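You operate a simulated robot arm through the tools that you are given. There is no shell and no other tool. Be economical: measure what you need, move in short steps, check, and stop when the job is done.

You are at the controls of a simulated robot arm. One attempt, no reset.

Task
Test foam block Lot F-52 and put it in the tray for its grade.
Fine: tester slide plate in, crank to Test till the display gives the grade, crank back to Up, slide out again. Where these are worked on the way, their far stop is far enough and under half their travel is too little: tester slide plate.
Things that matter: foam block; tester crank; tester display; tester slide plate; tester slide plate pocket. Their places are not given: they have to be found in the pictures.

The check looks at the end state, three seconds after you hand in, the way a careful person would. Anything else that was tipped, shoved, dropped, spilled or broken makes it a failure.

Robot
A 6-joint arm with a two-finger parallel gripper, fixed in place. Base frame: the origin is at the foot of the arm, x ahead of it, y to its left, z up; the work surface is at about z = 0. Readings come in mm, rad, newtons and seconds.
With the tool pointing down near the work surface it reaches from about 140 to 580 mm from the base axis. Its first joint turns from -1.152 to 1.152 rad. Payload 2.1 kg.
The tool frame sits at the grasp point between the pads (the TCP): z along the fingers, y along the line on which they close. The tips reach 30 mm beyond it. Largest opening 94 mm; finger width 28, thickness 10; the body of the gripper, 50 by 96 mm, starts 55 mm behind the TCP.
Orientation is that of the tool frame in the base frame, as a unit quaternion [w, x, y, z]. With the fingers straight down and closing along the base's y, the tool's x points along the base's -x, its y along +y and its z along -z.

Tools
- The arm moves only by the tool send_rows. Its argument "moves" is a list of rows, each a list of 7 numbers: the shift along the tool's x, y, z in mm, then the turn, a rotation vector about the tool's x, y, z in rad, then the gripper command, from -1 (fully open) to 1 (shut), values between in proportion. In form: [[x, y, z, rx, ry, rz, fingers], ...]. A call has 1 to 20 rows; each row is the pose to reach, as a shift and turn from the pose commanded when the call began, along the tool's axes at that moment. Rows are played at 5 a second. More than 50 mm and 0.15 rad between two rows, or a gripper value outside its range, and nothing of the call is played. A pose out of reach is approached as far as the arm can. The call stops where the force on the tool passes 40 N (or 10 N more than at its start, if that is more) or the arm is blocked; 0.2 s more then pass. Each finger travels about 72 mm/s and halts on what it meets, pressing with about 29 N; the grip force reading is that of the motor and also rises with nothing between the fingers. The clock runs only during rows and for 0.2 s after the last one: add rows that repeat a pose to give the fingers time. The reply holds the time, the measured pose of the TCP, the force on the tool along the base axes, the opening and the grip force, in the units named above and with some noise, with the torque about the TCP (base axes, N m) and any sound that the robot's microphone picked up.
- Cameras (640 x 400 px; columns grow to the right, rows downward): "scene" is fixed at [73, -390.1, 485.2]; the picture's right is [0.55, -0.84, 0.00], its down [-0.47, -0.31, -0.83] and it looks along [0.69, 0.46, -0.56] (base axes); focal length 214 px, centre (320, 200). "wrist" rides on the gripper at [76, 14, -102] in the tool frame; the picture's right is [-0.18, 0.98, 0.00], its down [-0.75, -0.14, -0.64] and it looks along [-0.63, -0.12, 0.77] (tool axes); focal length 243 px, centre (320, 200).
- capture(camera): a new picture of that camera. It takes no simulated time.
- locate(camera, pixels): there is no depth. For up to 12 entries [column, row, z] of the newest picture of that camera ("zoom" is the newest enlarged one), the place [x, y] in the base frame at which the ray of that pixel passes the height z, good to about 2 mm. It takes no simulated time.
- inspect(camera, box): a new picture of the part [left, top, right, bottom] of that camera's present view, enlarged. It takes no simulated time.
- job_done(): hands the job in; it is judged then, once.

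Go step by step. Measure first, check grasps and placings, and put right what went wrong. The budget is 80 turns and 54 pictures, counting those below and the enlarged ones. Unless the task says otherwise, let go and move clear before handing in, and close with one line.

The tools are called after "Call:" as name(argument=value, ...) on one line, values as JSON. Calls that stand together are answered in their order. send_rows: Moves the arm, as the interface text tells. Its arguments: {"type":"object","properties":{"moves":{"type":"array"}},"required":["moves"]} The other tools are called the same way: capture (camera) takes a picture; locate (camera, pixels) gives the place at which the rays of pixels pass given heights; inspect (camera, box) takes an enlarged picture of a part of a camera's view; job_done () hands the job in.

At the start:

```text
t: 0.0
position: [347.4, -141.6, 426.6]
tool_rot: [0.0, 0.0, 1.0, 0.0]
wrist_force: [-0.1, 0.0, -0.1]
ft_torque: [0.02, 0.01, -0.02]
width: 93.9
gripper_force: 0.1
```

scene: 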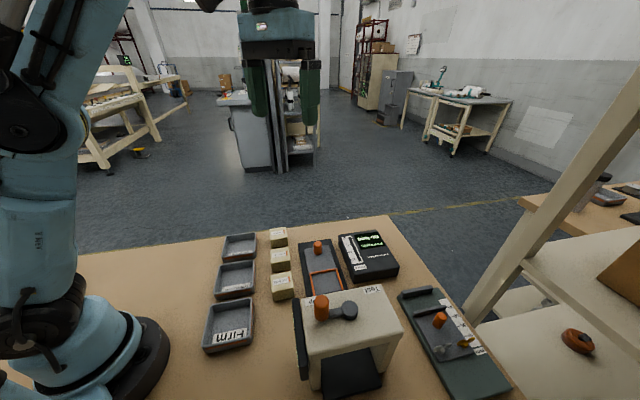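
wrist: 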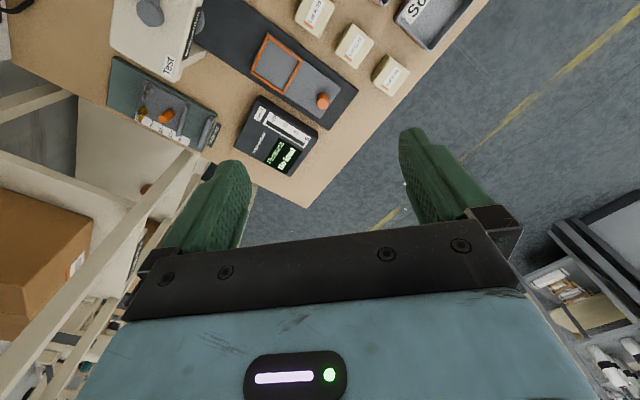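

The scene shows three trays, three foam blocks, the slide plate with its orange pocket, the tester with an orange crank knob, the display and a green fixture. I'll zoom in for the labels.

Call:
inspect(camera="scene", box=[190, 220, 350, 320])

Call:
inspect(camera="scene", box=[280, 220, 520, 400])

Call:
inspect(camera="wrist", box=[90, 0, 490, 200])

```text
4.00 times, centred on (270, 270) of scene
```

zoom: 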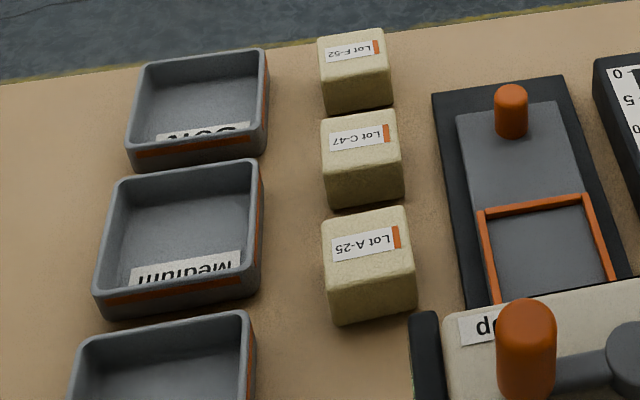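

```text
2.22 times, centred on (400, 310) of scene
```

zoom: 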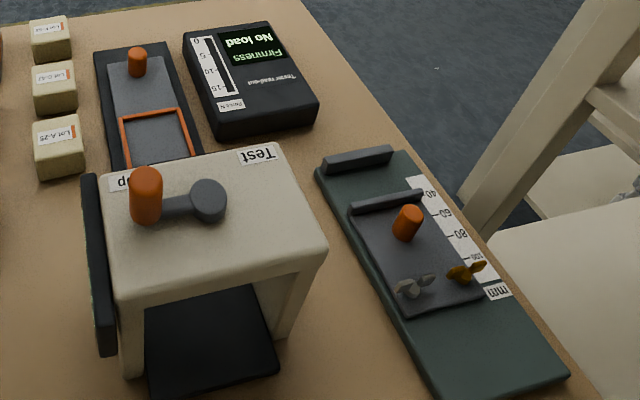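

```text
1.60 times, centred on (290, 100) of wrist
```

zoom: 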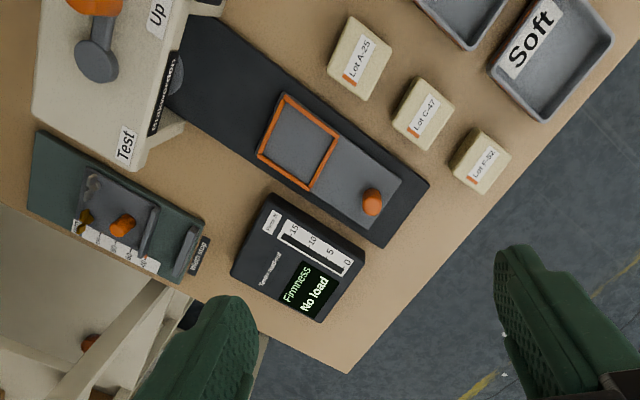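

The block marked Lot F-52 is the farthest one, at about scene (279,234). I'll locate it and the other parts from both cameras.

Call:
locate(camera="scene", pixels=[[271.75, 248.5, 0], [288.25, 245.75, 0], [270.75, 240.5, 40], [287.5, 237, 40], [269.5, 229.5, 40], [286.5, 227, 40], [270.75, 240.5, 30], [287.5, 237, 30], [317.8, 253, 15], [317.8, 242.5, 40], [321.5, 296, 150], [350, 310, 120]])

Call:
locate(camera="wrist", pixels=[[390, 80, 40], [410, 96.9, 40], [393.1, 121.9, 40], [371.3, 103.1, 40], [390, 80, 30], [393.1, 121.9, 30], [322.5, 101, 40], [268, 60, 10], [300, 72, 10], [283, 118, 10], [251, 96, 10], [150, 10, 120]])

Call:
locate(camera="scene", pixels=[[311, 275, 10], [337, 269, 10], [343, 289, 10], [314, 294, 10], [299, 244, 5], [330, 239, 5], [303, 386, 0], [382, 379, 0], [295, 303, 130], [375, 285, 130], [404, 332, 130], [308, 356, 130]])

```text
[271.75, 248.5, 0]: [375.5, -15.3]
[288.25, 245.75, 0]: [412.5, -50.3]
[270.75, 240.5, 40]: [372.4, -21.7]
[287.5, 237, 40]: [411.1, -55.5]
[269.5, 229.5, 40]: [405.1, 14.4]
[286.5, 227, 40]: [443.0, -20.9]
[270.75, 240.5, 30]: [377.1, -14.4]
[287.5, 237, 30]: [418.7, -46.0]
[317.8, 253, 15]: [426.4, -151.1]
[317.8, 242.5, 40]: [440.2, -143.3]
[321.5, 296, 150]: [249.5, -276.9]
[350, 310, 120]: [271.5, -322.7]
```

```text
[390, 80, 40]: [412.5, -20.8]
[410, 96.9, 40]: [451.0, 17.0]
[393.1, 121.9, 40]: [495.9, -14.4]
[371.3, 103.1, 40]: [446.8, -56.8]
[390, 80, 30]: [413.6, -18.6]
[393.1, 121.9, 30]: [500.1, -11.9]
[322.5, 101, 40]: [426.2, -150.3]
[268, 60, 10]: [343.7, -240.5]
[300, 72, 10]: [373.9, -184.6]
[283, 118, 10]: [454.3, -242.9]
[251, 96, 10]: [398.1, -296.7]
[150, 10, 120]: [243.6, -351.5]
```

```text
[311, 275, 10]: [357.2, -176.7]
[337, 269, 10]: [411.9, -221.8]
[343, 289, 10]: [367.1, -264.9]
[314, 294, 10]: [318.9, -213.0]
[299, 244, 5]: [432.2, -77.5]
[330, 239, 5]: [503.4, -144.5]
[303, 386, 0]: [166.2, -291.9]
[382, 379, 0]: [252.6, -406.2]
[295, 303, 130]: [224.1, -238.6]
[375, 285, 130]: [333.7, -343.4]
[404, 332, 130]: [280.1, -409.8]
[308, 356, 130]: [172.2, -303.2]
```

The zoomed wrist rows need a 25 px offset, so I'll relocate those points.

Call:
locate(camera="wrist", pixels=[[390, 55, 40], [410, 71.9, 40], [393.1, 96.9, 40], [371.3, 78.1, 40], [322.5, 97, 40], [322.5, 100, 30], [266.9, 33.1, 10], [302.5, 61.3, 10], [283.8, 93.8, 10], [250.6, 71.9, 10], [340, 87.5, 5], [325, 128, 5]])

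Call:
inspect(camera="scene", box=[260, 215, 420, 315])

Call:
inspect(camera="scene", box=[270, 280, 430, 400])

```text
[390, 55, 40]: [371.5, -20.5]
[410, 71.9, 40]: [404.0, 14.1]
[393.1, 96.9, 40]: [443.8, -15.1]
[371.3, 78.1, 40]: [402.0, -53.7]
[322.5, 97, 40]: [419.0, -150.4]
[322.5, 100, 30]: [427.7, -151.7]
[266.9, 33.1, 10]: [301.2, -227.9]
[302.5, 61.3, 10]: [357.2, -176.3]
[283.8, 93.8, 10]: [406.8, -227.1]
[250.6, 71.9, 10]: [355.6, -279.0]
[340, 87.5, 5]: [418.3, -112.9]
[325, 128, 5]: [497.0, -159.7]
```

```text
4.00 times, centred on (340, 265) of scene
```

zoom: 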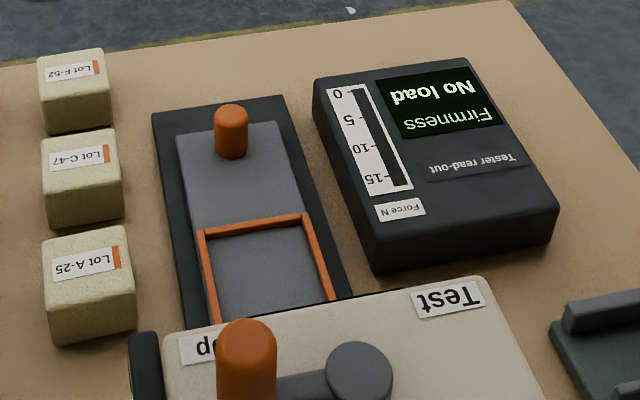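

```text
3.33 times, centred on (350, 340) of scene
```

zoom: 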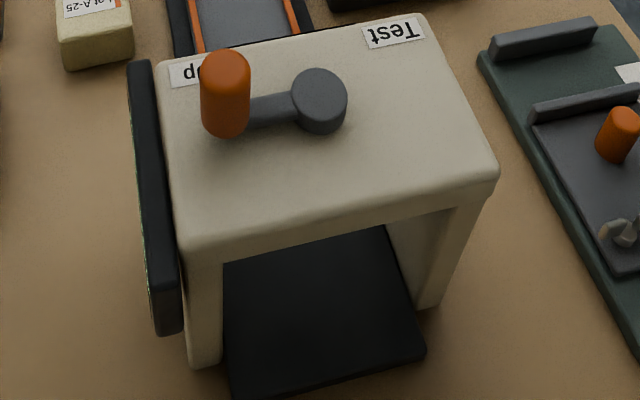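

The F-52 block top is centred near (407,-20), at about z=40 and turned about 46°. The slide axis runs along (0.69,0.72). I'll move above the block, yaw the tool to match, and look.

Call:
send_rows(moves=[[-7.5, 15.2, 28, 0, 0, -0.101, -0.57], [-15, 30.4, 56, 0, 0, -0.2, -0.57], [-22, 45.6, 84, 0, 0, -0.3, -0.57], [-30, 60.8, 112, 0, 0, -0.4, -0.57], [-37, 76, 140, 0, 0, -0.5, -0.57], [-45, 91, 168, 0, 0, -0.6, -0.57], [-52, 106, 196, 0, 0, -0.7, -0.57], [-59.6, 121.6, 226, 0, 0, -0.8, -0.57], [-59.6, 121.6, 256, 0, 0, -0.8, -0.57], [-59.6, 121.6, 276, 0, 0, -0.8, -0.57]])

Call:
capture(camera="wrist")

Call:
capture(camera="scene")

```text
t: 2.2
position: [407.8, -18.9, 152.9]
tool_rot: [0.0, -0.389, 0.921, -0.001]
wrist_force: [-0.3, 1.0, -0.4]
ft_torque: [0.01, -0.04, 0.01]
width: 73.8
gripper_force: 0.1
```

```text
46 pictures are left
```

wrist: 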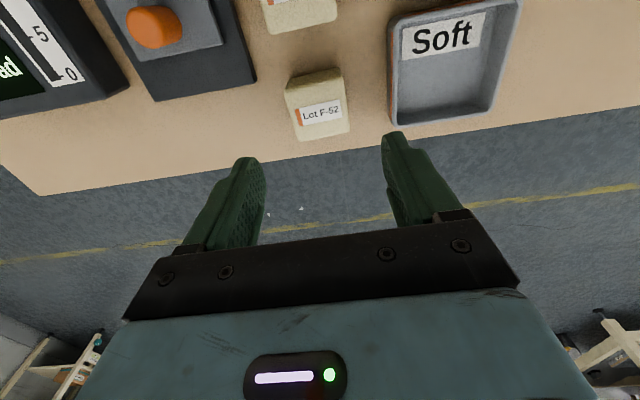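

```text
45 pictures are left
```

scene: 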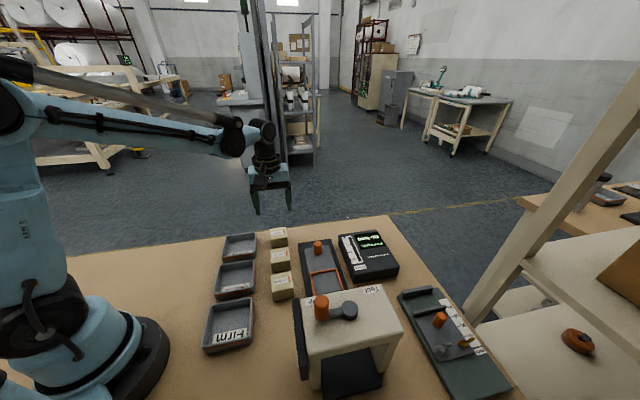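

The wrist view shows F-52 at (317,105). I'll measure its top corners, and the soft tray and slide knob while I'm here.

Call:
inspect(camera="wrist", box=[240, 40, 400, 140])

Call:
locate(camera="wrist", pixels=[[284, 86, 40], [341, 68, 40], [349, 98, 40], [295, 110, 40], [299, 141, 0], [349, 131, 0], [391, 20, 20], [518, 2, 20], [392, 125, 0], [488, 103, 0], [155, 25, 40], [155, 36, 30]])

```text
4.00 times, centred on (320, 90) of wrist
```

zoom: 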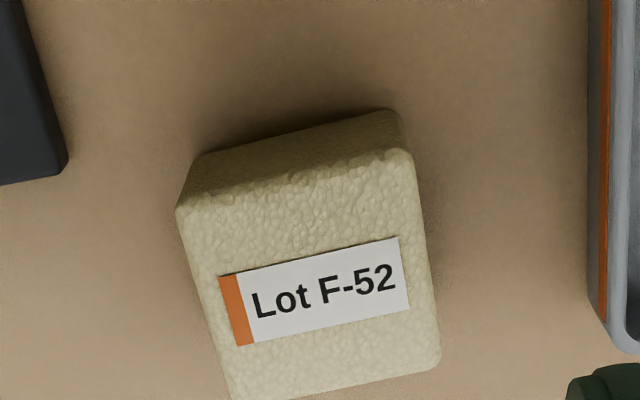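

```text
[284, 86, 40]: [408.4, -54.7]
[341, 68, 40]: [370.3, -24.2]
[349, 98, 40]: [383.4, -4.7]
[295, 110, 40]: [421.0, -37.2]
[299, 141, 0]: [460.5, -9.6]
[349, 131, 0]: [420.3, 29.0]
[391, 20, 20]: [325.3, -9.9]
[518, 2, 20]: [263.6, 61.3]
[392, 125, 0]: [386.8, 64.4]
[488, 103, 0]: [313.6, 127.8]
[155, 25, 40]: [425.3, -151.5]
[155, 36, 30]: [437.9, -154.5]
```

Call:
locate(camera="wrist", pixels=[[284.5, 91.5, 40], [341.5, 78.5, 40], [350, 130, 40], [298, 140.5, 40], [288.5, 79.5, 0], [338.5, 68, 0], [284.5, 91.5, 44], [341.5, 78.5, 44], [350, 130, 44], [298, 140.5, 44]])

```text
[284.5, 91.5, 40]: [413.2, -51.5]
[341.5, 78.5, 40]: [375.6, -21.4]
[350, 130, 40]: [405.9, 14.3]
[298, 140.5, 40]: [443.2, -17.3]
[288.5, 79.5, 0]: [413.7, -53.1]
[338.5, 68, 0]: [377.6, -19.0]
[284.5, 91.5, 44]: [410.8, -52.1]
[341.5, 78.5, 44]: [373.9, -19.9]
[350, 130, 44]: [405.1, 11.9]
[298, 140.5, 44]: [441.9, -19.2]
```

The block is centred near (409,-19), with its top at about z=42 and its yaw about 0.06 rad beyond the tool's. I'll go down so the tips are around z=15, then grip.

Call:
send_rows(moves=[[0, 0, 40, 0, 0, -0.05, -0.57], [-1, 0, 80, 0, 0, -0.05, -0.57], [-1, 0, 107, 0, 0, -0.05, -0.57], [-1, 0, 107, 0, 0, -0.05, 0.1], [-1, 0, 107, 0, 0, -0.05, 0.1], [-1, 0, 107, 0, 0, -0.05, 0.3], [-1, 0, 107, 0, 0, -0.05, 0.3]])

Call:
capture(camera="wrist")

```text
t: 3.8
position: [407.6, -20.0, 45.9]
tool_rot: [-0.001, -0.412, 0.911, 0.0]
wrist_force: [-1.0, -0.3, -0.3]
ft_torque: [0.0, -0.03, -0.03]
width: 50.4
gripper_force: 28.8
```

```text
43 pictures are left
```

wrist: 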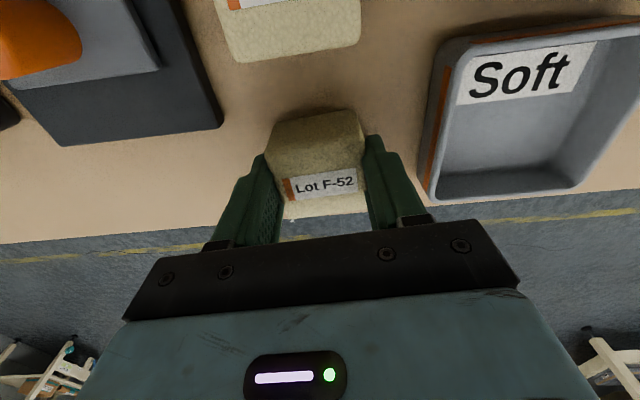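

The grip holds at a width of 50.4. I'll lift, then carry the block over the slide pocket while turning the tool so the camera ends up on the side away from the tester.

Call:
send_rows(moves=[[0, 0, -40, 0, 0, 0, 0.3], [0, 0, -80, 0, 0, 0, 0.3], [0, 0, -120, 0, 0, 0, 0.3], [0, 0, -155, 0, 0, 0, 0.3], [16, -8.1, -155, 0, 0, 0.14, 0.3], [32, -16.2, -155, 0, 0, 0.28, 0.3], [48, -24.3, -155, 0, 0, 0.42, 0.3], [64, -32.4, -155, 0, 0, 0.56, 0.3], [80, -40.5, -155, 0, 0, 0.7, 0.3], [96, -48.6, -155, 0, 0, 0.84, 0.3], [112, -56.7, -155, 0, 0, 0.98, 0.3], [128, -64.8, -155, 0, 0, 1.12, 0.3], [144, -72.9, -155, 0, 0, 1.26, 0.3], [160, -81, -155, 0, 0, 1.4, 0.3], [176, -89.1, -155, 0, 0, 1.54, 0.3], [191, -97.5, -155, 0, 0, 1.68, 0.3]])

Call:
send_rows(moves=[[0, 0, 0, 0, 0, 0.14, 0.3], [0, 0, 0, 0, 0, 0.28, 0.3], [0, 0, 0, 0, 0, 0.42, 0.3], [0, 0, 0, 0, 0, 0.56, 0.3], [0, 0, 0, 0, 0, 0.7, 0.3], [0, 0, 0, 0, 0, 0.84, 0.3], [0, 0, 0, 0, 0, 0.98, 0.3], [0, 0, 0, 0, 0, 1.12, 0.3], [0, 0, 0, 0, 0, 1.26, 0.3], [0, 0, 0, 0, 0, 1.4, 0.3], [0, 0, 0, 0, 0, 1.46, 0.3]])

Call:
capture(camera="wrist")

Call:
capture(camera="scene")

```text
t: 7.2
position: [355.1, -227.6, 198.9]
tool_rot: [-0.001, 0.405, 0.914, 0.0]
wrist_force: [0.4, 0.4, -0.3]
ft_torque: [0.0, -0.04, -0.03]
width: 50.2
gripper_force: 28.8
```

```text
t: 9.6
position: [354.6, -228.3, 198.8]
tool_rot: [0.0, 0.911, 0.411, 0.0]
wrist_force: [-0.5, 0.2, 1.0]
ft_torque: [0.01, -0.01, 0.03]
width: 50.4
gripper_force: 28.7
```

```text
42 pictures are left
```

wrist: 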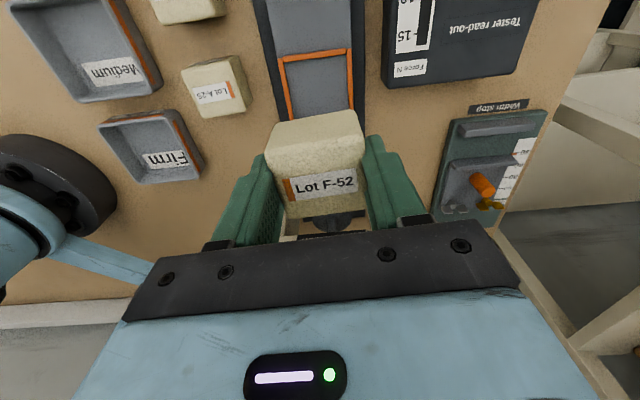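

```text
41 pictures are left
```

scene: 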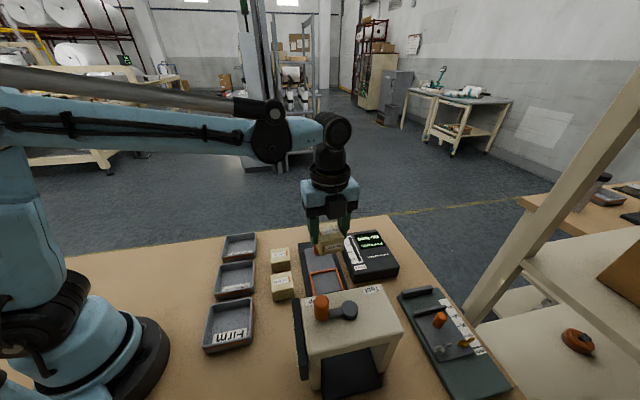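

The block is held above the pocket and the orange frame is partly visible at (281–352, 50–118). I'll measure the pocket precisely.

Call:
inspect(camera="wrist", box=[240, 0, 400, 125])

Call:
inspect(camera="scene", box=[280, 230, 400, 310])

```text
3.20 times, centred on (320, 62) of wrist
```

zoom: 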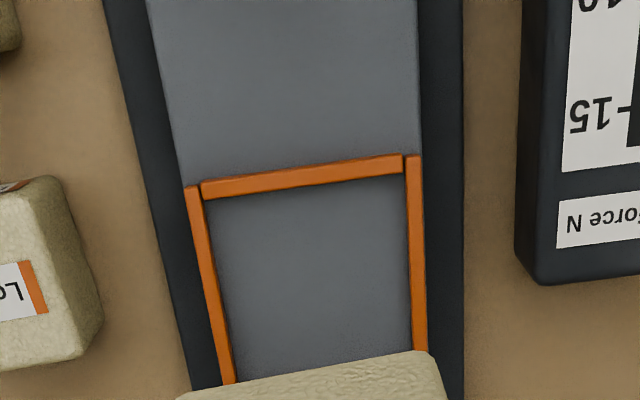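

```text
5.00 times, centred on (340, 270) of scene
```

zoom: 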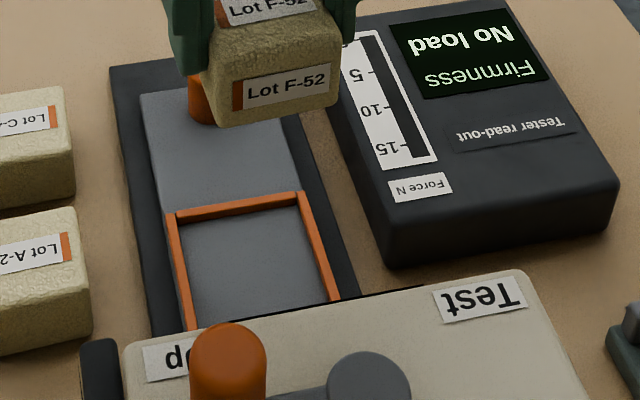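

Call:
locate(camera="wrist", pixels=[[278.4, 58.1, 10], [351.3, 48.4, 10], [278.4, 58.1, 20], [351.3, 48.4, 20], [278.4, 58.1, 30], [351.3, 48.4, 30], [291.5, 120, 20], [353.5, 109.4, 20], [283.4, 61.6, 20], [346.6, 54.7, 20]])

Call:
locate(camera="zoom", pixels=[[166, 214, 10], [302, 192, 10], [166, 214, 20], [302, 192, 20], [166, 214, 30], [302, 192, 30], [341, 300, 20], [186, 330, 20], [125, 343, 130], [523, 270, 130], [228, 345, 160], [368, 375, 150]])

```text
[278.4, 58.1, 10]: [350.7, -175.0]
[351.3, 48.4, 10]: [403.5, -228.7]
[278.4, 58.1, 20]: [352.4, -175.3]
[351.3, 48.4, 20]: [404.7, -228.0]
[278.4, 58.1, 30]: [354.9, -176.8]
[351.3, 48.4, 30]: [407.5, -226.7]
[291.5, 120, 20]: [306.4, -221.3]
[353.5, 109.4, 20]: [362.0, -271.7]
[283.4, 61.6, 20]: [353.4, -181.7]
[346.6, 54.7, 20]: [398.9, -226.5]
```

```text
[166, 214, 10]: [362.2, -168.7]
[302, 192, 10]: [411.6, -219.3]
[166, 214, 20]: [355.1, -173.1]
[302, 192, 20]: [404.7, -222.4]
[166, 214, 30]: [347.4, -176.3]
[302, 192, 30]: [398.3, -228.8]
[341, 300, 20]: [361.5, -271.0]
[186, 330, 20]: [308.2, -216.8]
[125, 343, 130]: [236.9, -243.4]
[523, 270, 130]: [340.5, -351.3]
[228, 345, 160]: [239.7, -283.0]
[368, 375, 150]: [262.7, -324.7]
```

The pocket rim top is at about z=20. The pocket is centred near (354,-227), with its yaw at 45°. I'll align and lower until just above the rim.

Call:
send_rows(moves=[[1, -1, 40, 0, 0, 0.063, 0.3], [1, -1, 80, 0, 0, 0.063, 0.3], [1, -1, 110, 0, 0, 0.063, 0.3], [1, -1, 118, 0, 0, 0.063, 0.3], [1, -1, 118, 0, 0, 0.063, 0.3]])

Call:
inspect(camera="wrist", box=[200, 40, 440, 240])

Call:
inspect(camera="scene", box=[260, 200, 420, 320])

```text
t: 10.8
position: [353.4, -226.2, 80.8]
tool_rot: [0.001, 0.923, 0.384, 0.001]
wrist_force: [0.2, -0.1, 0.1]
ft_torque: [-0.01, 0.01, 0.0]
width: 50.2
gripper_force: 29.9
```

```text
2.00 times, centred on (320, 140) of wrist
```

zoom: 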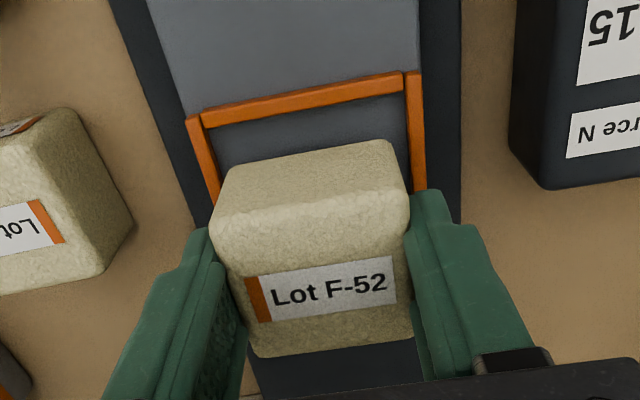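

```text
3.33 times, centred on (340, 260) of scene
```

zoom: 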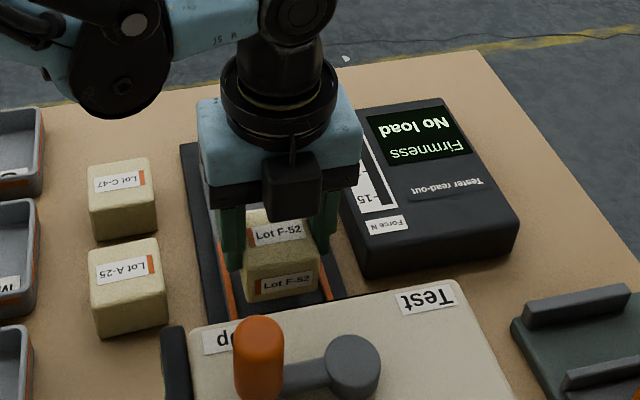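

Call:
locate(camera="wrist", pixels=[[274, 126, 35], [354, 110.5, 35], [262, 104, 14], [363, 86, 14], [262, 102, 20], [363, 84, 20], [253.5, 97.5, 20], [371, 75.5, 20], [265.5, 138, 75], [364, 133, 75]])

```text
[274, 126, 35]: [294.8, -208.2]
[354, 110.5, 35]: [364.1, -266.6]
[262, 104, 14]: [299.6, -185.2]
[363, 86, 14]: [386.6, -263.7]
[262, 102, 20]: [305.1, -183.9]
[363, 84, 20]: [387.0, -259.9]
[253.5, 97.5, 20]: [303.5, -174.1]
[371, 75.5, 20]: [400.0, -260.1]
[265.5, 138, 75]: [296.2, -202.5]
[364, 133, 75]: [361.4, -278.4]
```

The locate call for "wrist" uses the older capture pose, so I'll redo this with a fresh capture.

Call:
capture(camera="wrist")

Call:
locate(camera="wrist", pixels=[[274, 126, 35], [354, 110.5, 35], [262, 104, 14], [363, 86, 14], [262, 102, 20], [363, 84, 20], [253.5, 97.5, 20], [371, 75.5, 20], [265.5, 145, 75], [364, 133, 75]])

```text
36 pictures are left
```

wrist: 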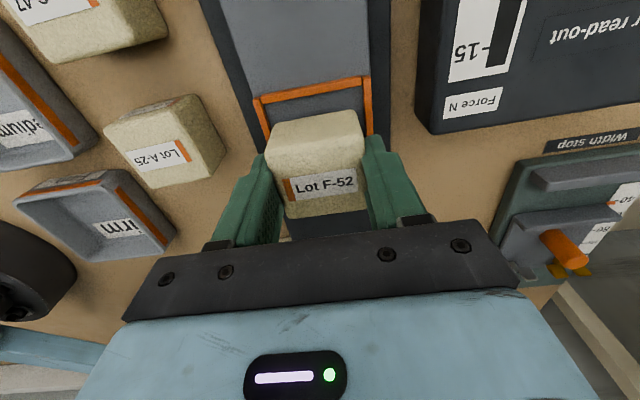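

```text
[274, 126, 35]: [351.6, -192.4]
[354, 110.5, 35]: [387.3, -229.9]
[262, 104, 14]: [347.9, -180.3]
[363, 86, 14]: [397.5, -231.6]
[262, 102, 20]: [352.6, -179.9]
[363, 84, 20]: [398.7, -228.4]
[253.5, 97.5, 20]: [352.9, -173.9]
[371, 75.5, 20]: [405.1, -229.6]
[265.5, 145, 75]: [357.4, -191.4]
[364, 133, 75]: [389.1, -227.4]
```

The lateral alignment is fine. The block sits about 2–3 mm toward the tester, so I'll shift it 2 mm along tool x and lower to contact.

Call:
send_rows(moves=[[2, 0, 0, 0, 0, 0, 0.3], [2, 0, 10, 0, 0, 0, 0.3], [2, 0, 15, 0, 0, 0, 0.3], [2, 0, 18, 0, 0, 0, 0.3], [2, 0, 20, 0, 0, 0, 0.3]])

Call:
inspect(camera="scene", box=[290, 240, 370, 300])

```text
t: 11.8
position: [354.7, -224.8, 65.8]
tool_rot: [-0.001, 0.924, 0.383, 0.0]
wrist_force: [-0.6, 0.7, 14.9]
ft_torque: [0.0, -0.01, 0.0]
width: 50.3
gripper_force: 29.1
stopped in row 4: the force on the tool passed its limit at 51 N (the readings are from after the stop); the commanded pose is now the measured one
```

```text
6.67 times, centred on (330, 270) of scene
```

zoom: 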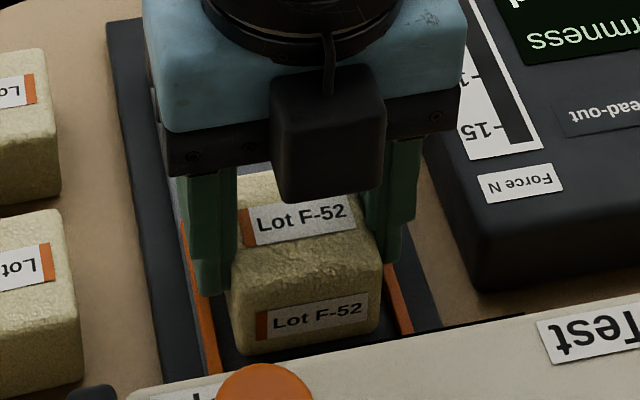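

It made contact with the block bottom at about z=20. I'll check whether it sits inside the frame.

Call:
locate(camera="zoom", pixels=[[238, 354, 20], [380, 330, 20], [208, 370, 23], [410, 330, 23], [180, 215, 23], [220, 370, 20], [400, 335, 20]])

Call:
inspect(camera="wrist", box=[240, 60, 400, 160])

```text
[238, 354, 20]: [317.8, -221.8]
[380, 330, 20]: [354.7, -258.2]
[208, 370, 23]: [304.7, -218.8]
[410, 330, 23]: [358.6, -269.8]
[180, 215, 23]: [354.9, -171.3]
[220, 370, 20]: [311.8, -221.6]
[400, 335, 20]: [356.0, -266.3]
```

```text
4.00 times, centred on (320, 110) of wrist
```

zoom: 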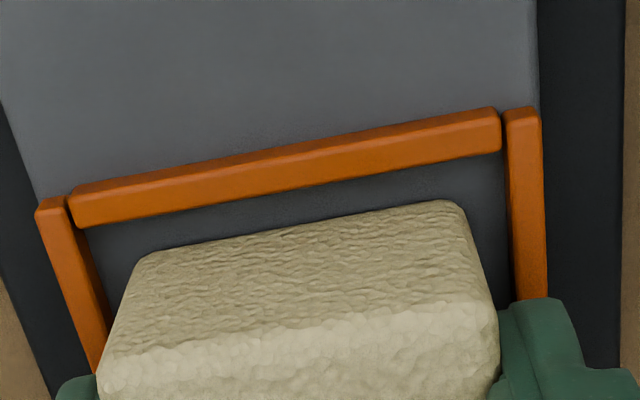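

The block sits inside the frame, at the floor. I'll release and lift.

Call:
send_rows(moves=[[0, 0, 0, 0, 0, 0, -0.1], [0, 0, 0, 0, 0, 0, -0.45], [0, 0, 0, 0, 0, 0, -0.45], [0, 0, -30, 0, 0, 0, -0.45], [0, 0, -75, 0, 0, 0, -0.45], [0, 0, -120, 0, 0, 0, -0.45]])

Call:
capture(camera="wrist")

Call:
inspect(camera="scene", box=[270, 230, 430, 330])

```text
t: 13.2
position: [355.5, -226.0, 185.9]
tool_rot: [0.0, 0.923, 0.384, -0.001]
wrist_force: [0.1, -1.0, 1.4]
ft_torque: [0.02, 0.03, 0.01]
width: 68.2
gripper_force: 0.0
```

```text
33 pictures are left
```

wrist: 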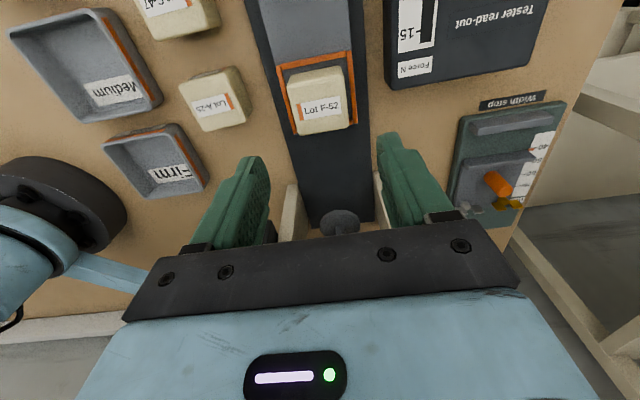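

```text
4.00 times, centred on (350, 280) of scene
```

zoom: 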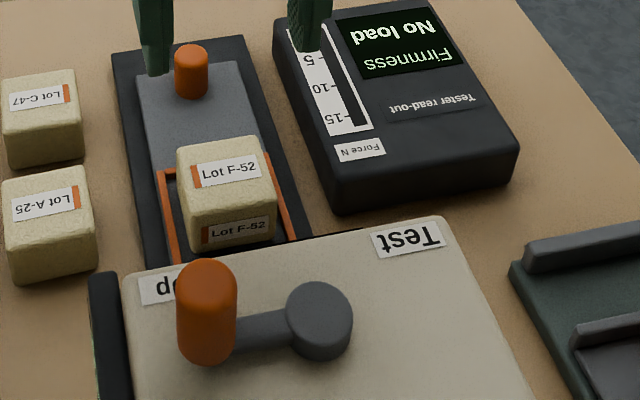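

The block is seated in the pocket. Next I'll measure the slide knob, the crank knob and the tester.

Call:
locate(camera="zoom", pixels=[[191, 90, 20], [191, 53, 40], [191, 53, 45], [191, 53, 50], [207, 270, 170], [207, 270, 160], [207, 350, 140], [320, 310, 150], [320, 340, 130], [440, 222, 130], [440, 222, 120], [140, 270, 130]])

Call:
send_rows(moves=[[25, 0, -10, 0, 0, 0, -0.45], [50, 0, -20, 0, 0, 0, -0.45], [80, 0, -30, 0, 0, 0, -0.45], [110, 0, -40, 0, 0, 0, -0.45]])

Call:
capture(camera="wrist")

```text
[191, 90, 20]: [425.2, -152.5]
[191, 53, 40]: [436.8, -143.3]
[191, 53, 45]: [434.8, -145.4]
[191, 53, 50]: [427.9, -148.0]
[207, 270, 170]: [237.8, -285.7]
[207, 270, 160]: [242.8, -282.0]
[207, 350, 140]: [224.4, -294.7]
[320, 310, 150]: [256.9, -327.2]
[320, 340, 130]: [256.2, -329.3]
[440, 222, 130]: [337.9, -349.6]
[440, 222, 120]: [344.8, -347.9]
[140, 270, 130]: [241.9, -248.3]
```

```text
t: 14.2
position: [433.2, -146.1, 225.1]
tool_rot: [-0.002, 0.924, 0.383, 0.0]
wrist_force: [0.2, -0.1, -0.3]
ft_torque: [0.0, 0.0, 0.01]
width: 68.2
gripper_force: 0.2
```

```text
31 pictures are left
```

wrist: 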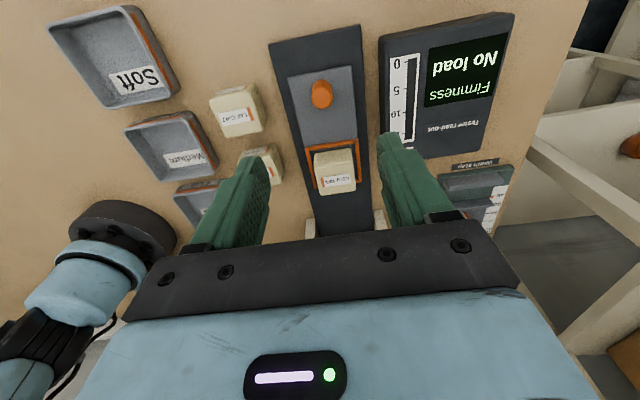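

Call:
locate(camera="wrist", pixels=[[321, 98, 50], [321, 98, 45], [321, 82, 20], [311, 95, 45], [333, 93, 45], [380, 38, 30], [412, 157, 0]])

Call:
inspect(camera="wrist", box=[260, 40, 420, 240])

```text
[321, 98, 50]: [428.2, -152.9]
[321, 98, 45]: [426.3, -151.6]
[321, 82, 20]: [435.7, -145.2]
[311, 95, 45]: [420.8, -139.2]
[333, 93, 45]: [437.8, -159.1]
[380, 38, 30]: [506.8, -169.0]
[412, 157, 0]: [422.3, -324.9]
```

```text
2.00 times, centred on (340, 140) of wrist
```

zoom: 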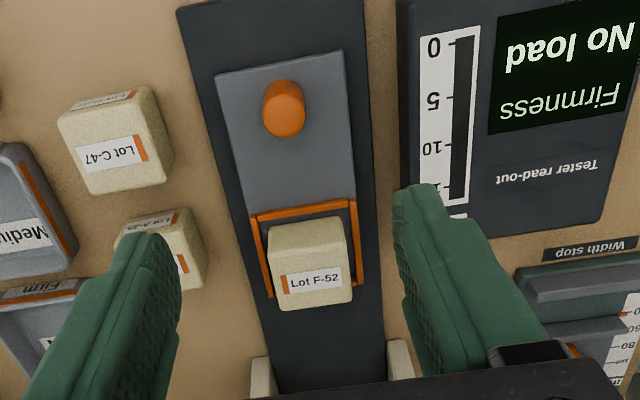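

The knob is centred near (428,-151), about 22 mm across, with its top near z=49. I'll go down and grip it with the tips at about z=30.

Call:
send_rows(moves=[[-7.3, 0, 40, 0, 0, 0, -0.1], [-7.3, 0, 80, 0, 0, 0, -0.1], [-7.3, 0, 120, 0, 0, 0, -0.1], [-7.3, 0, 150, 0, 0, 0, -0.1], [-7.3, 0, 165, 0, 0, 0, -0.1], [-7.3, 0, 165, 0, 0, 0, 0.8], [-7.3, 0, 165, 0, 0, 0, 0.8], [-7.3, 0, 165, 0, 0, 0, 0.8]])

Call:
capture(camera="wrist")

```text
t: 16.0
position: [428.1, -151.6, 60.5]
tool_rot: [0.001, 0.923, 0.385, 0.0]
wrist_force: [13.4, -14.4, -16.8]
ft_torque: [-0.36, -0.39, 0.0]
width: 23.0
gripper_force: 45.1
```

```text
29 pictures are left
```

wrist: 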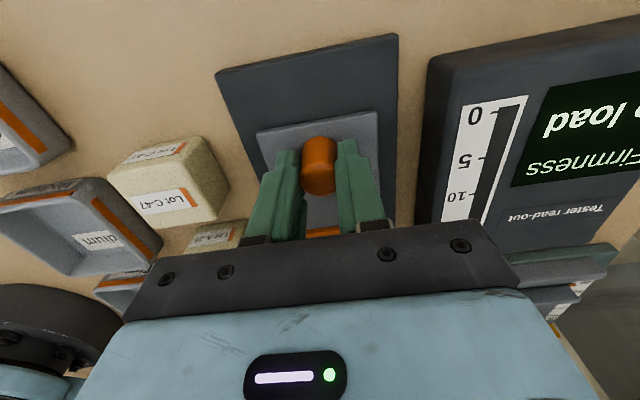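

The knob is gripped (width 23). I'll push the slide in along tool -x, in stages.

Call:
send_rows(moves=[[0, 1.2, 0, 0, 0, 0, 0.7], [-8, 1.2, 0, 0, 0, 0, 0.7], [-16, 1.2, 0, 0, 0, 0, 0.7], [-24, 1.2, 0, 0, 0, 0, 0.7], [-32, 1.2, 0, 0, 0, 0, 0.7], [-40, 1.2, 0, 0, 0, 0, 0.7], [-48, 1.2, 0, 0, 0, 0, 0.7], [-56, 1.2, 0, 0, 0, 0, 0.7], [-64, 1.2, 0, 0, 0, 0, 0.7], [-72, 1.2, 0, 0, 0, 0, 0.7]])

Call:
capture(camera="scene")

```text
t: 18.2
position: [376.5, -203.7, 60.1]
tool_rot: [0.001, 0.924, 0.383, 0.001]
wrist_force: [4.1, -3.5, -35.1]
ft_torque: [-0.08, -0.18, 0.02]
width: 22.8
gripper_force: 45.5
```

```text
28 pictures are left
```

scene: 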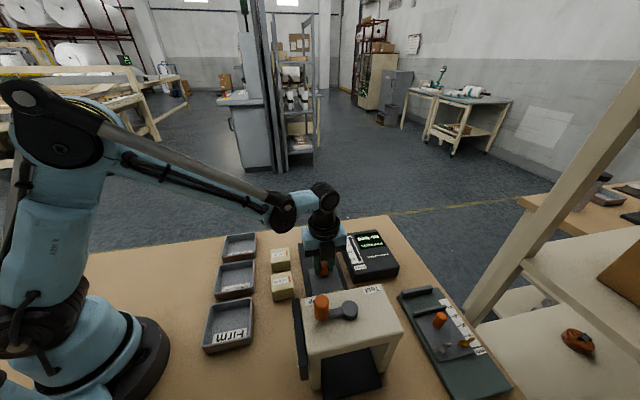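

It's moving smoothly, but there is a downward pull of 35 N, so I'll ease down slightly and continue.

Call:
send_rows(moves=[[0, 0, 1.2, 0, 0, 0, 0.7], [-8, 0, 1.2, 0, 0, 0, 0.7], [-16, 0, 1.2, 0, 0, 0, 0.7], [-24, 0, 1.2, 0, 0, 0, 0.7], [-32, 0, 1.2, 0, 0, 0, 0.7], [-40, 0, 1.2, 0, 0, 0, 0.7], [-48, 0, 1.2, 0, 0, 0, 0.7], [-54, 0, 1.2, 0, 0, 0, 0.7], [-60, 0, 1.2, 0, 0, 0, 0.7], [-66, 0, 1.2, 0, 0, 0, 0.7], [-72, 0, 1.2, 0, 0, 0, 0.7], [-78, 0, 1.2, 0, 0, 0, 0.7]])

Call:
inspect(camera="scene", box=[270, 220, 430, 400])

```text
t: 20.8
position: [326.1, -253.8, 60.0]
tool_rot: [-0.006, 0.922, 0.386, 0.006]
wrist_force: [13.1, 38.4, 7.7]
ft_torque: [1.16, -0.41, 0.03]
width: 23.0
gripper_force: 44.9
```

```text
2.22 times, centred on (350, 310) of scene
```

zoom: 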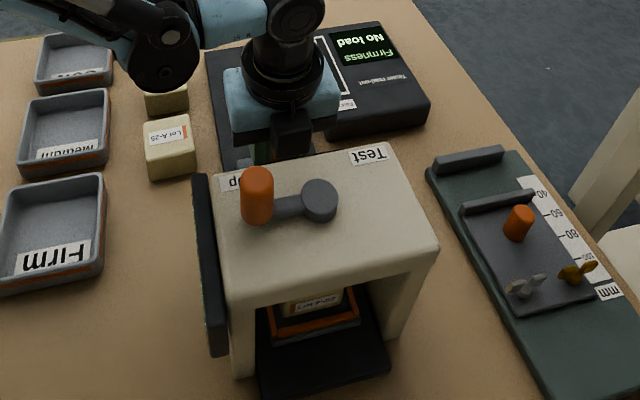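

The slide stopped after about 144 mm with 36 N along the axis, so it's at its far stop. The pocket is now under the crank pivot. I'll relax, let go and lift.

Call:
send_rows(moves=[[5, 0, 0, 0, 0, 0, 0.7], [6, 0, 0, 0, 0, 0, 0.2], [6, 0, 0, 0, 0, 0, 0.0], [6, 0, 0, 0, 0, 0, 0.0], [6, 0, -30, 0, 0, 0, 0.0], [6, 0, -75, 0, 0, 0, 0.0], [6, 0, -120, 0, 0, 0, 0.0], [6, 0, -165, 0, 0, 0, 0.0], [30, 0, -200, 0, 0, 0, 0.0], [60, 0, -220, 0, 0, 0, 0.0], [90, 0, -240, 0, 0, 0, 0.0]])

Call:
capture(camera="wrist")

Call:
inspect(camera="scene", box=[270, 220, 430, 400])

```text
t: 23.2
position: [386.4, -195.0, 298.9]
tool_rot: [-0.001, 0.924, 0.384, 0.0]
wrist_force: [0.1, -0.8, -0.1]
ft_torque: [0.0, -0.01, 0.01]
width: 47.2
gripper_force: 0.1
```

```text
26 pictures are left
```

wrist: 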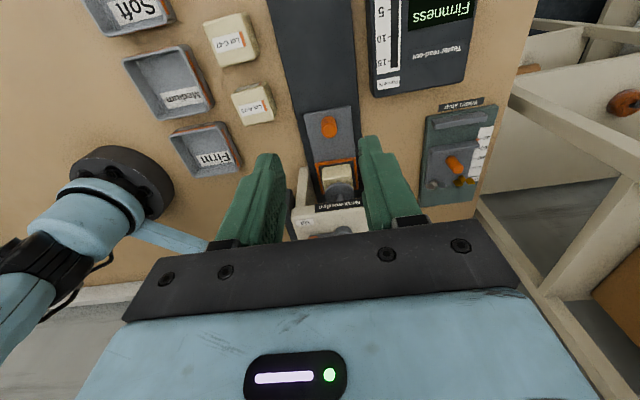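

```text
2.22 times, centred on (350, 310) of scene
```

zoom: 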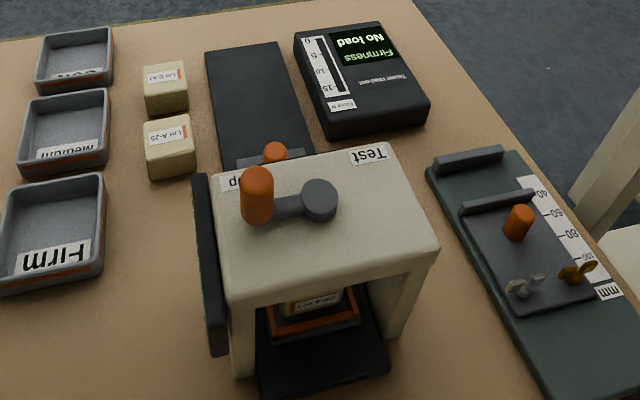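

The slide is in. I need crank geometry, so I'll back off along +x for a clear wrist view of the tester top.

Call:
send_rows(moves=[[40, 0, -20, 0, 0, 0, 0], [80, 0, -40, 0, 0, 0, 0], [110, 0, -60, 0, 0, 0, 0]])

Call:
capture(camera="wrist")

Call:
inspect(camera="scene", box=[285, 270, 415, 360])

```text
t: 24.0
position: [456.4, -115.9, 350.1]
tool_rot: [-0.001, 0.924, 0.384, -0.001]
wrist_force: [-0.1, 1.1, -0.1]
ft_torque: [-0.01, 0.0, -0.02]
width: 46.9
gripper_force: 0.0
out of reach, approached as far as the arm can: row 3
```

```text
24 pictures are left
```

wrist: 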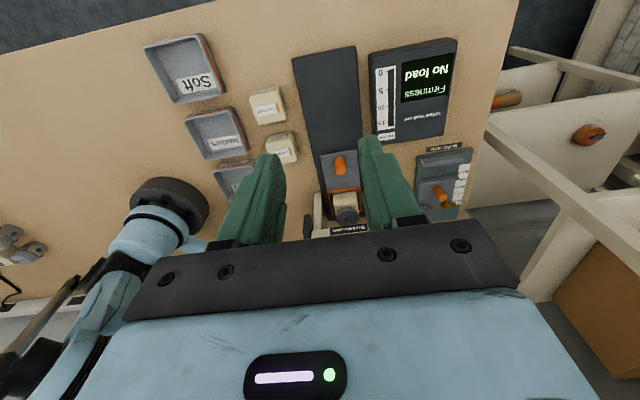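

```text
4.44 times, centred on (350, 315) of scene
```

zoom: 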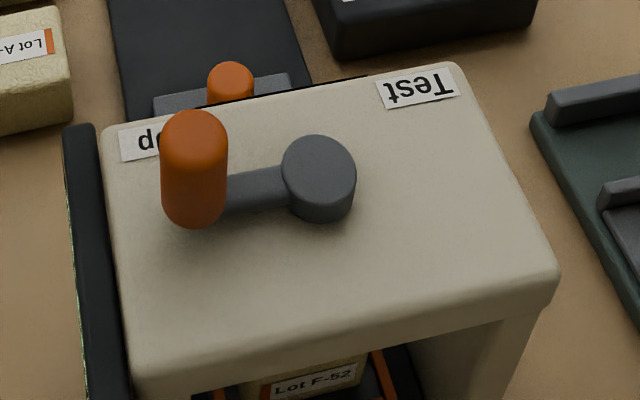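

The tester is hidden behind the gripper in this view. I'll swing over the tester at height, yawing so the camera sits on its left side.

Call:
send_rows(moves=[[-24, -1, 0, 0, 0, -0.142, 0], [-48, -1, 0, 0, 0, -0.284, 0], [-72, -2, 0, 0, 0, -0.426, 0], [-96, -2, 0, 0, 0, -0.568, 0], [-120, -3, 0, 0, 0, -0.71, 0], [-144, -3, 0, 0, 0, -0.852, 0], [-168, -4, 0, 0, 0, -0.994, 0], [-192, -5, 0, 0, 0, -1.136, 0], [-216, -5, 0, 0, 0, -1.278, 0], [-240, -6, 0, 0, 0, -1.42, 0], [-264, -7, 0, 0, 0, -1.562, 0]])

Call:
capture(camera="wrist")

```text
t: 26.4
position: [262.9, -297.5, 350.2]
tool_rot: [-0.001, 0.385, 0.923, 0.0]
wrist_force: [0.2, -0.3, -0.1]
ft_torque: [-0.01, 0.0, -0.02]
width: 47.0
gripper_force: 0.1
```

```text
22 pictures are left
```

wrist: 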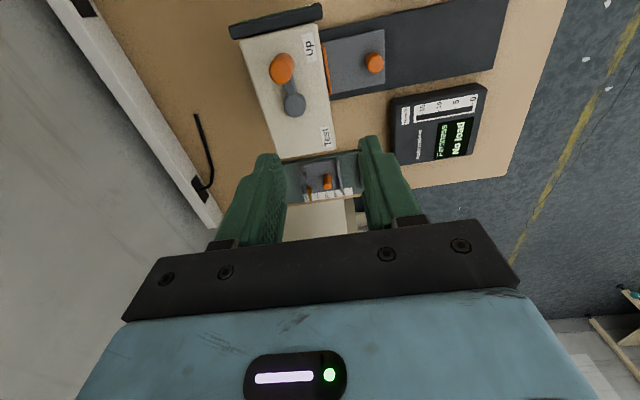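

Call:
inspect(camera="wrist", box=[220, 0, 380, 170])

Call:
locate(camera="wrist", pixels=[[284, 66, 180], [284, 66, 170], [284, 66, 160], [295, 106, 150], [295, 106, 140], [295, 106, 160], [309, 47, 130], [326, 136, 130], [316, 32, 130], [334, 150, 130]])

```text
2.35 times, centred on (300, 85) of wrist
```

zoom: 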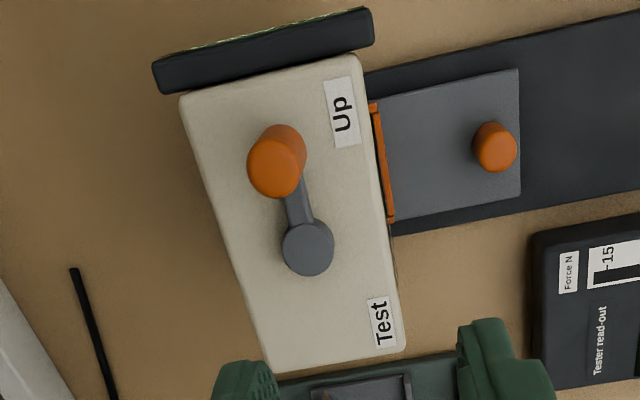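

```text
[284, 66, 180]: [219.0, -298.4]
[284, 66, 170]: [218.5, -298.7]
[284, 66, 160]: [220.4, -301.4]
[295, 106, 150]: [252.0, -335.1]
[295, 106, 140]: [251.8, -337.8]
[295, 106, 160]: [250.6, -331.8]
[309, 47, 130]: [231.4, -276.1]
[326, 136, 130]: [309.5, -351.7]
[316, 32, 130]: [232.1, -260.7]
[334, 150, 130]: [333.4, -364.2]
```

Call:
capture(camera="scene")

Call:
locate(camera="wrist", pixels=[[279.6, 71.4, 200], [279.6, 71.4, 190], [279.6, 71.4, 180], [279.6, 71.4, 170], [294.5, 106.2, 170], [294.5, 106.2, 150], [240.5, 40, 130], [317, 24, 130], [337, 147, 130], [279, 157, 130], [240.5, 40, 150], [317, 24, 150]])

Call:
locate(camera="scene", pixels=[[322, 299.5, 200], [322, 299.5, 190], [322, 299.5, 180], [322, 299.5, 170], [350, 306, 170], [350, 306, 150], [302, 299, 130], [378, 284, 130], [302, 299, 150], [378, 284, 150], [321.7, 317, 150], [321.7, 317, 140]])

```text
20 pictures are left
```

scene: 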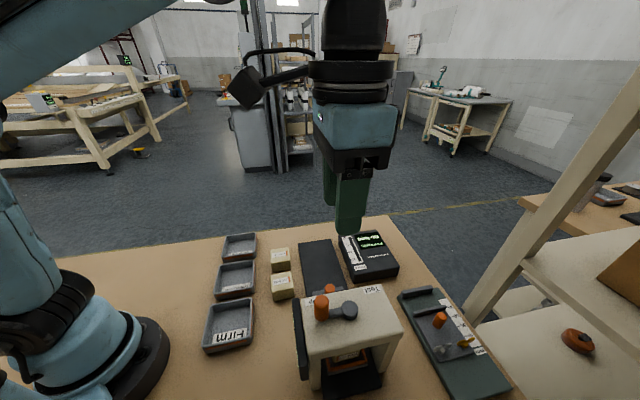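

```text
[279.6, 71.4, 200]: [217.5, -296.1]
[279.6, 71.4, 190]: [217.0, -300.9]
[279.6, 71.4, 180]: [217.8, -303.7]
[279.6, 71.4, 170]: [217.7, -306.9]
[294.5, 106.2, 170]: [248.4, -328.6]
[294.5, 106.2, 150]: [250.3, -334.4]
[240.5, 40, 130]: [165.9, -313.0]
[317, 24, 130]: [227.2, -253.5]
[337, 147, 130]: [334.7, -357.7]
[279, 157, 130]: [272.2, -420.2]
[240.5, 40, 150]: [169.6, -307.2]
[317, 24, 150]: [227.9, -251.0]
```

```text
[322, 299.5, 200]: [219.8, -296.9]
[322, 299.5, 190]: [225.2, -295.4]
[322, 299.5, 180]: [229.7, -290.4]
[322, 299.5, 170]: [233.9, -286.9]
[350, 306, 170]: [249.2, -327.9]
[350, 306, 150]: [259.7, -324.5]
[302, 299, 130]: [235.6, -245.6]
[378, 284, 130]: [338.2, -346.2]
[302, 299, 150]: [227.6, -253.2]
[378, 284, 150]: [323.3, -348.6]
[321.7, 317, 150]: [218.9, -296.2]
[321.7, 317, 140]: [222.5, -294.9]
```

Triangulating gives the crank knob top at (218.5,-296.5, z≈200) and the pivot at (249,-328), so the radius is 44 mm and the arm points along tool x. I'll hover just above the knob and check alignment.

Call:
send_rows(moves=[[16, -15, 30, 0, 0, 0, 0], [32.1, -30.7, 60, 0, 0, 0, 0], [32.1, -30.7, 90, 0, 0, 0, 0], [32.1, -30.7, 108, 0, 0, 0, 0]])

Call:
capture(camera="wrist")

```text
t: 27.4
position: [219.4, -296.6, 242.0]
tool_rot: [0.0, 0.385, 0.923, 0.0]
wrist_force: [-0.6, 0.4, 0.3]
ft_torque: [0.0, -0.01, 0.01]
width: 47.1
gripper_force: 0.1
```

```text
19 pictures are left
```

wrist: 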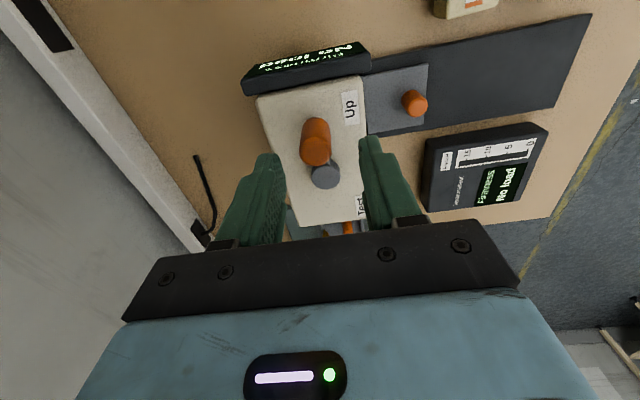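

Call:
locate(camera="wrist", pixels=[[316, 150, 200], [316, 150, 195], [316, 150, 205], [326, 174, 170], [301, 147, 200], [330, 146, 200], [314, 122, 165]])

```text
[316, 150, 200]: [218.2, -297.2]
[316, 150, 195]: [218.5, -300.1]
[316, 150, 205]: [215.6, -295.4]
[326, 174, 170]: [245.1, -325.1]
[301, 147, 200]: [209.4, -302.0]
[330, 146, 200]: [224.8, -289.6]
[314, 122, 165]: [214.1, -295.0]
```

The knob is centred under the TCP at about (218,-297). I'll go down and grip with the tips at about z=172.

Call:
send_rows(moves=[[0.5, 0, 20, 0, 0, 0, 0], [0.5, 0, 39, 0, 0, 0, 0], [0.5, 0, 39, 0, 0, 0, 0.4], [0.5, 0, 39, 0, 0, 0, 0.7], [0.5, 0, 39, 0, 0, 0, 0.7]])

```text
t: 28.6
position: [218.3, -296.3, 202.2]
tool_rot: [0.0, 0.386, 0.923, 0.0]
wrist_force: [-1.7, 0.3, -7.5]
ft_torque: [0.03, -0.04, 0.01]
width: 20.7
gripper_force: 44.7
```

The knob is gripped (20.7 mm). I'll swing it about 57° through the label side, turning the tool with it.

Call:
send_rows(moves=[[-0.22, 4.39, 0, 0, 0, 0.1, 0.7], [-0.88, 8.74, 0, 0, 0, 0.2, 0.7], [-1.97, 13.0, 0, 0, 0, 0.3, 0.7], [-3.47, 17.13, 0, 0, 0, 0.4, 0.7], [-5.39, 21.09, 0, 0, 0, 0.5, 0.7], [-7.69, 24.84, 0, 0, 0, 0.6, 0.7], [-10.35, 28.35, 0, 0, 0, 0.7, 0.7], [-13.35, 31.56, 0, 0, 0, 0.8, 0.7], [-16.65, 34.47, 0, 0, 0, 0.9, 0.7], [-20.2, 37.0, 0, 0, 0, 1.0, 0.7]])

Call:
capture(camera="scene")

```text
t: 30.8
position: [257.7, -284.9, 203.7]
tool_rot: [0.0, 0.781, 0.625, -0.004]
wrist_force: [-6.4, -26.7, -22.6]
ft_torque: [-0.39, -0.08, 0.0]
width: 21.0
gripper_force: 45.1
```

```text
18 pictures are left
```

scene: 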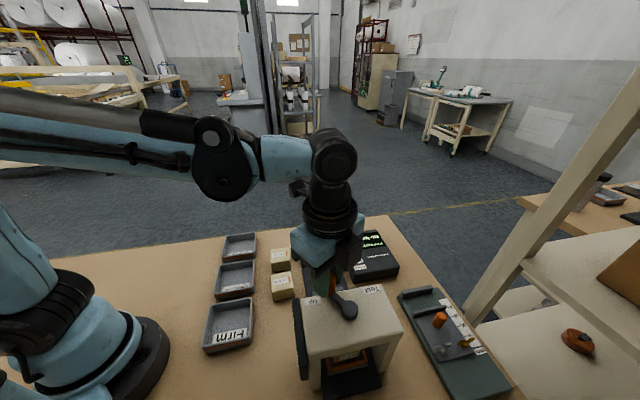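

The crank is turning. The inward force suggests the radius is closer to 40.6 mm, with the pivot near (246.5,-325.5), so I'll correct the arc, ease down 1 mm and continue.

Call:
send_rows(moves=[[-2.5, 0.35, 1, 0, 0, 0.1, 0.7], [-3.1, 4.4, 1, 0, 0, 0.2, 0.7], [-4.1, 8.3, 1, 0, 0, 0.3, 0.7], [-5.5, 12.1, 1, 0, 0, 0.4, 0.7], [-7.3, 15.8, 1, 0, 0, 0.5, 0.7], [-9.4, 19.2, 1, 0, 0, 0.6, 0.7], [-11.85, 22.45, 1, 0, 0, 0.7, 0.7], [-14.6, 25.4, 1, 0, 0, 0.8, 0.7], [-17.7, 28.1, 1, 0, 0, 0.9, 0.7], [-21, 30.5, 1, 0, 0, 1.0, 0.7]])

Call:
inspect(camera="scene", box=[270, 220, 430, 340])

```text
t: 33.0
position: [287.7, -309.4, 201.3]
tool_rot: [-0.002, 0.985, 0.175, 0.005]
wrist_force: [30.1, 16.6, -4.7]
ft_torque: [-0.16, -0.36, 0.0]
width: 21.1
gripper_force: 44.8
```

```text
3.33 times, centred on (350, 280) of scene
```

zoom: 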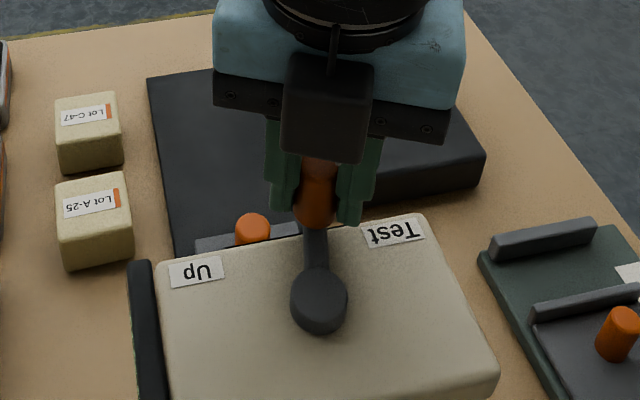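

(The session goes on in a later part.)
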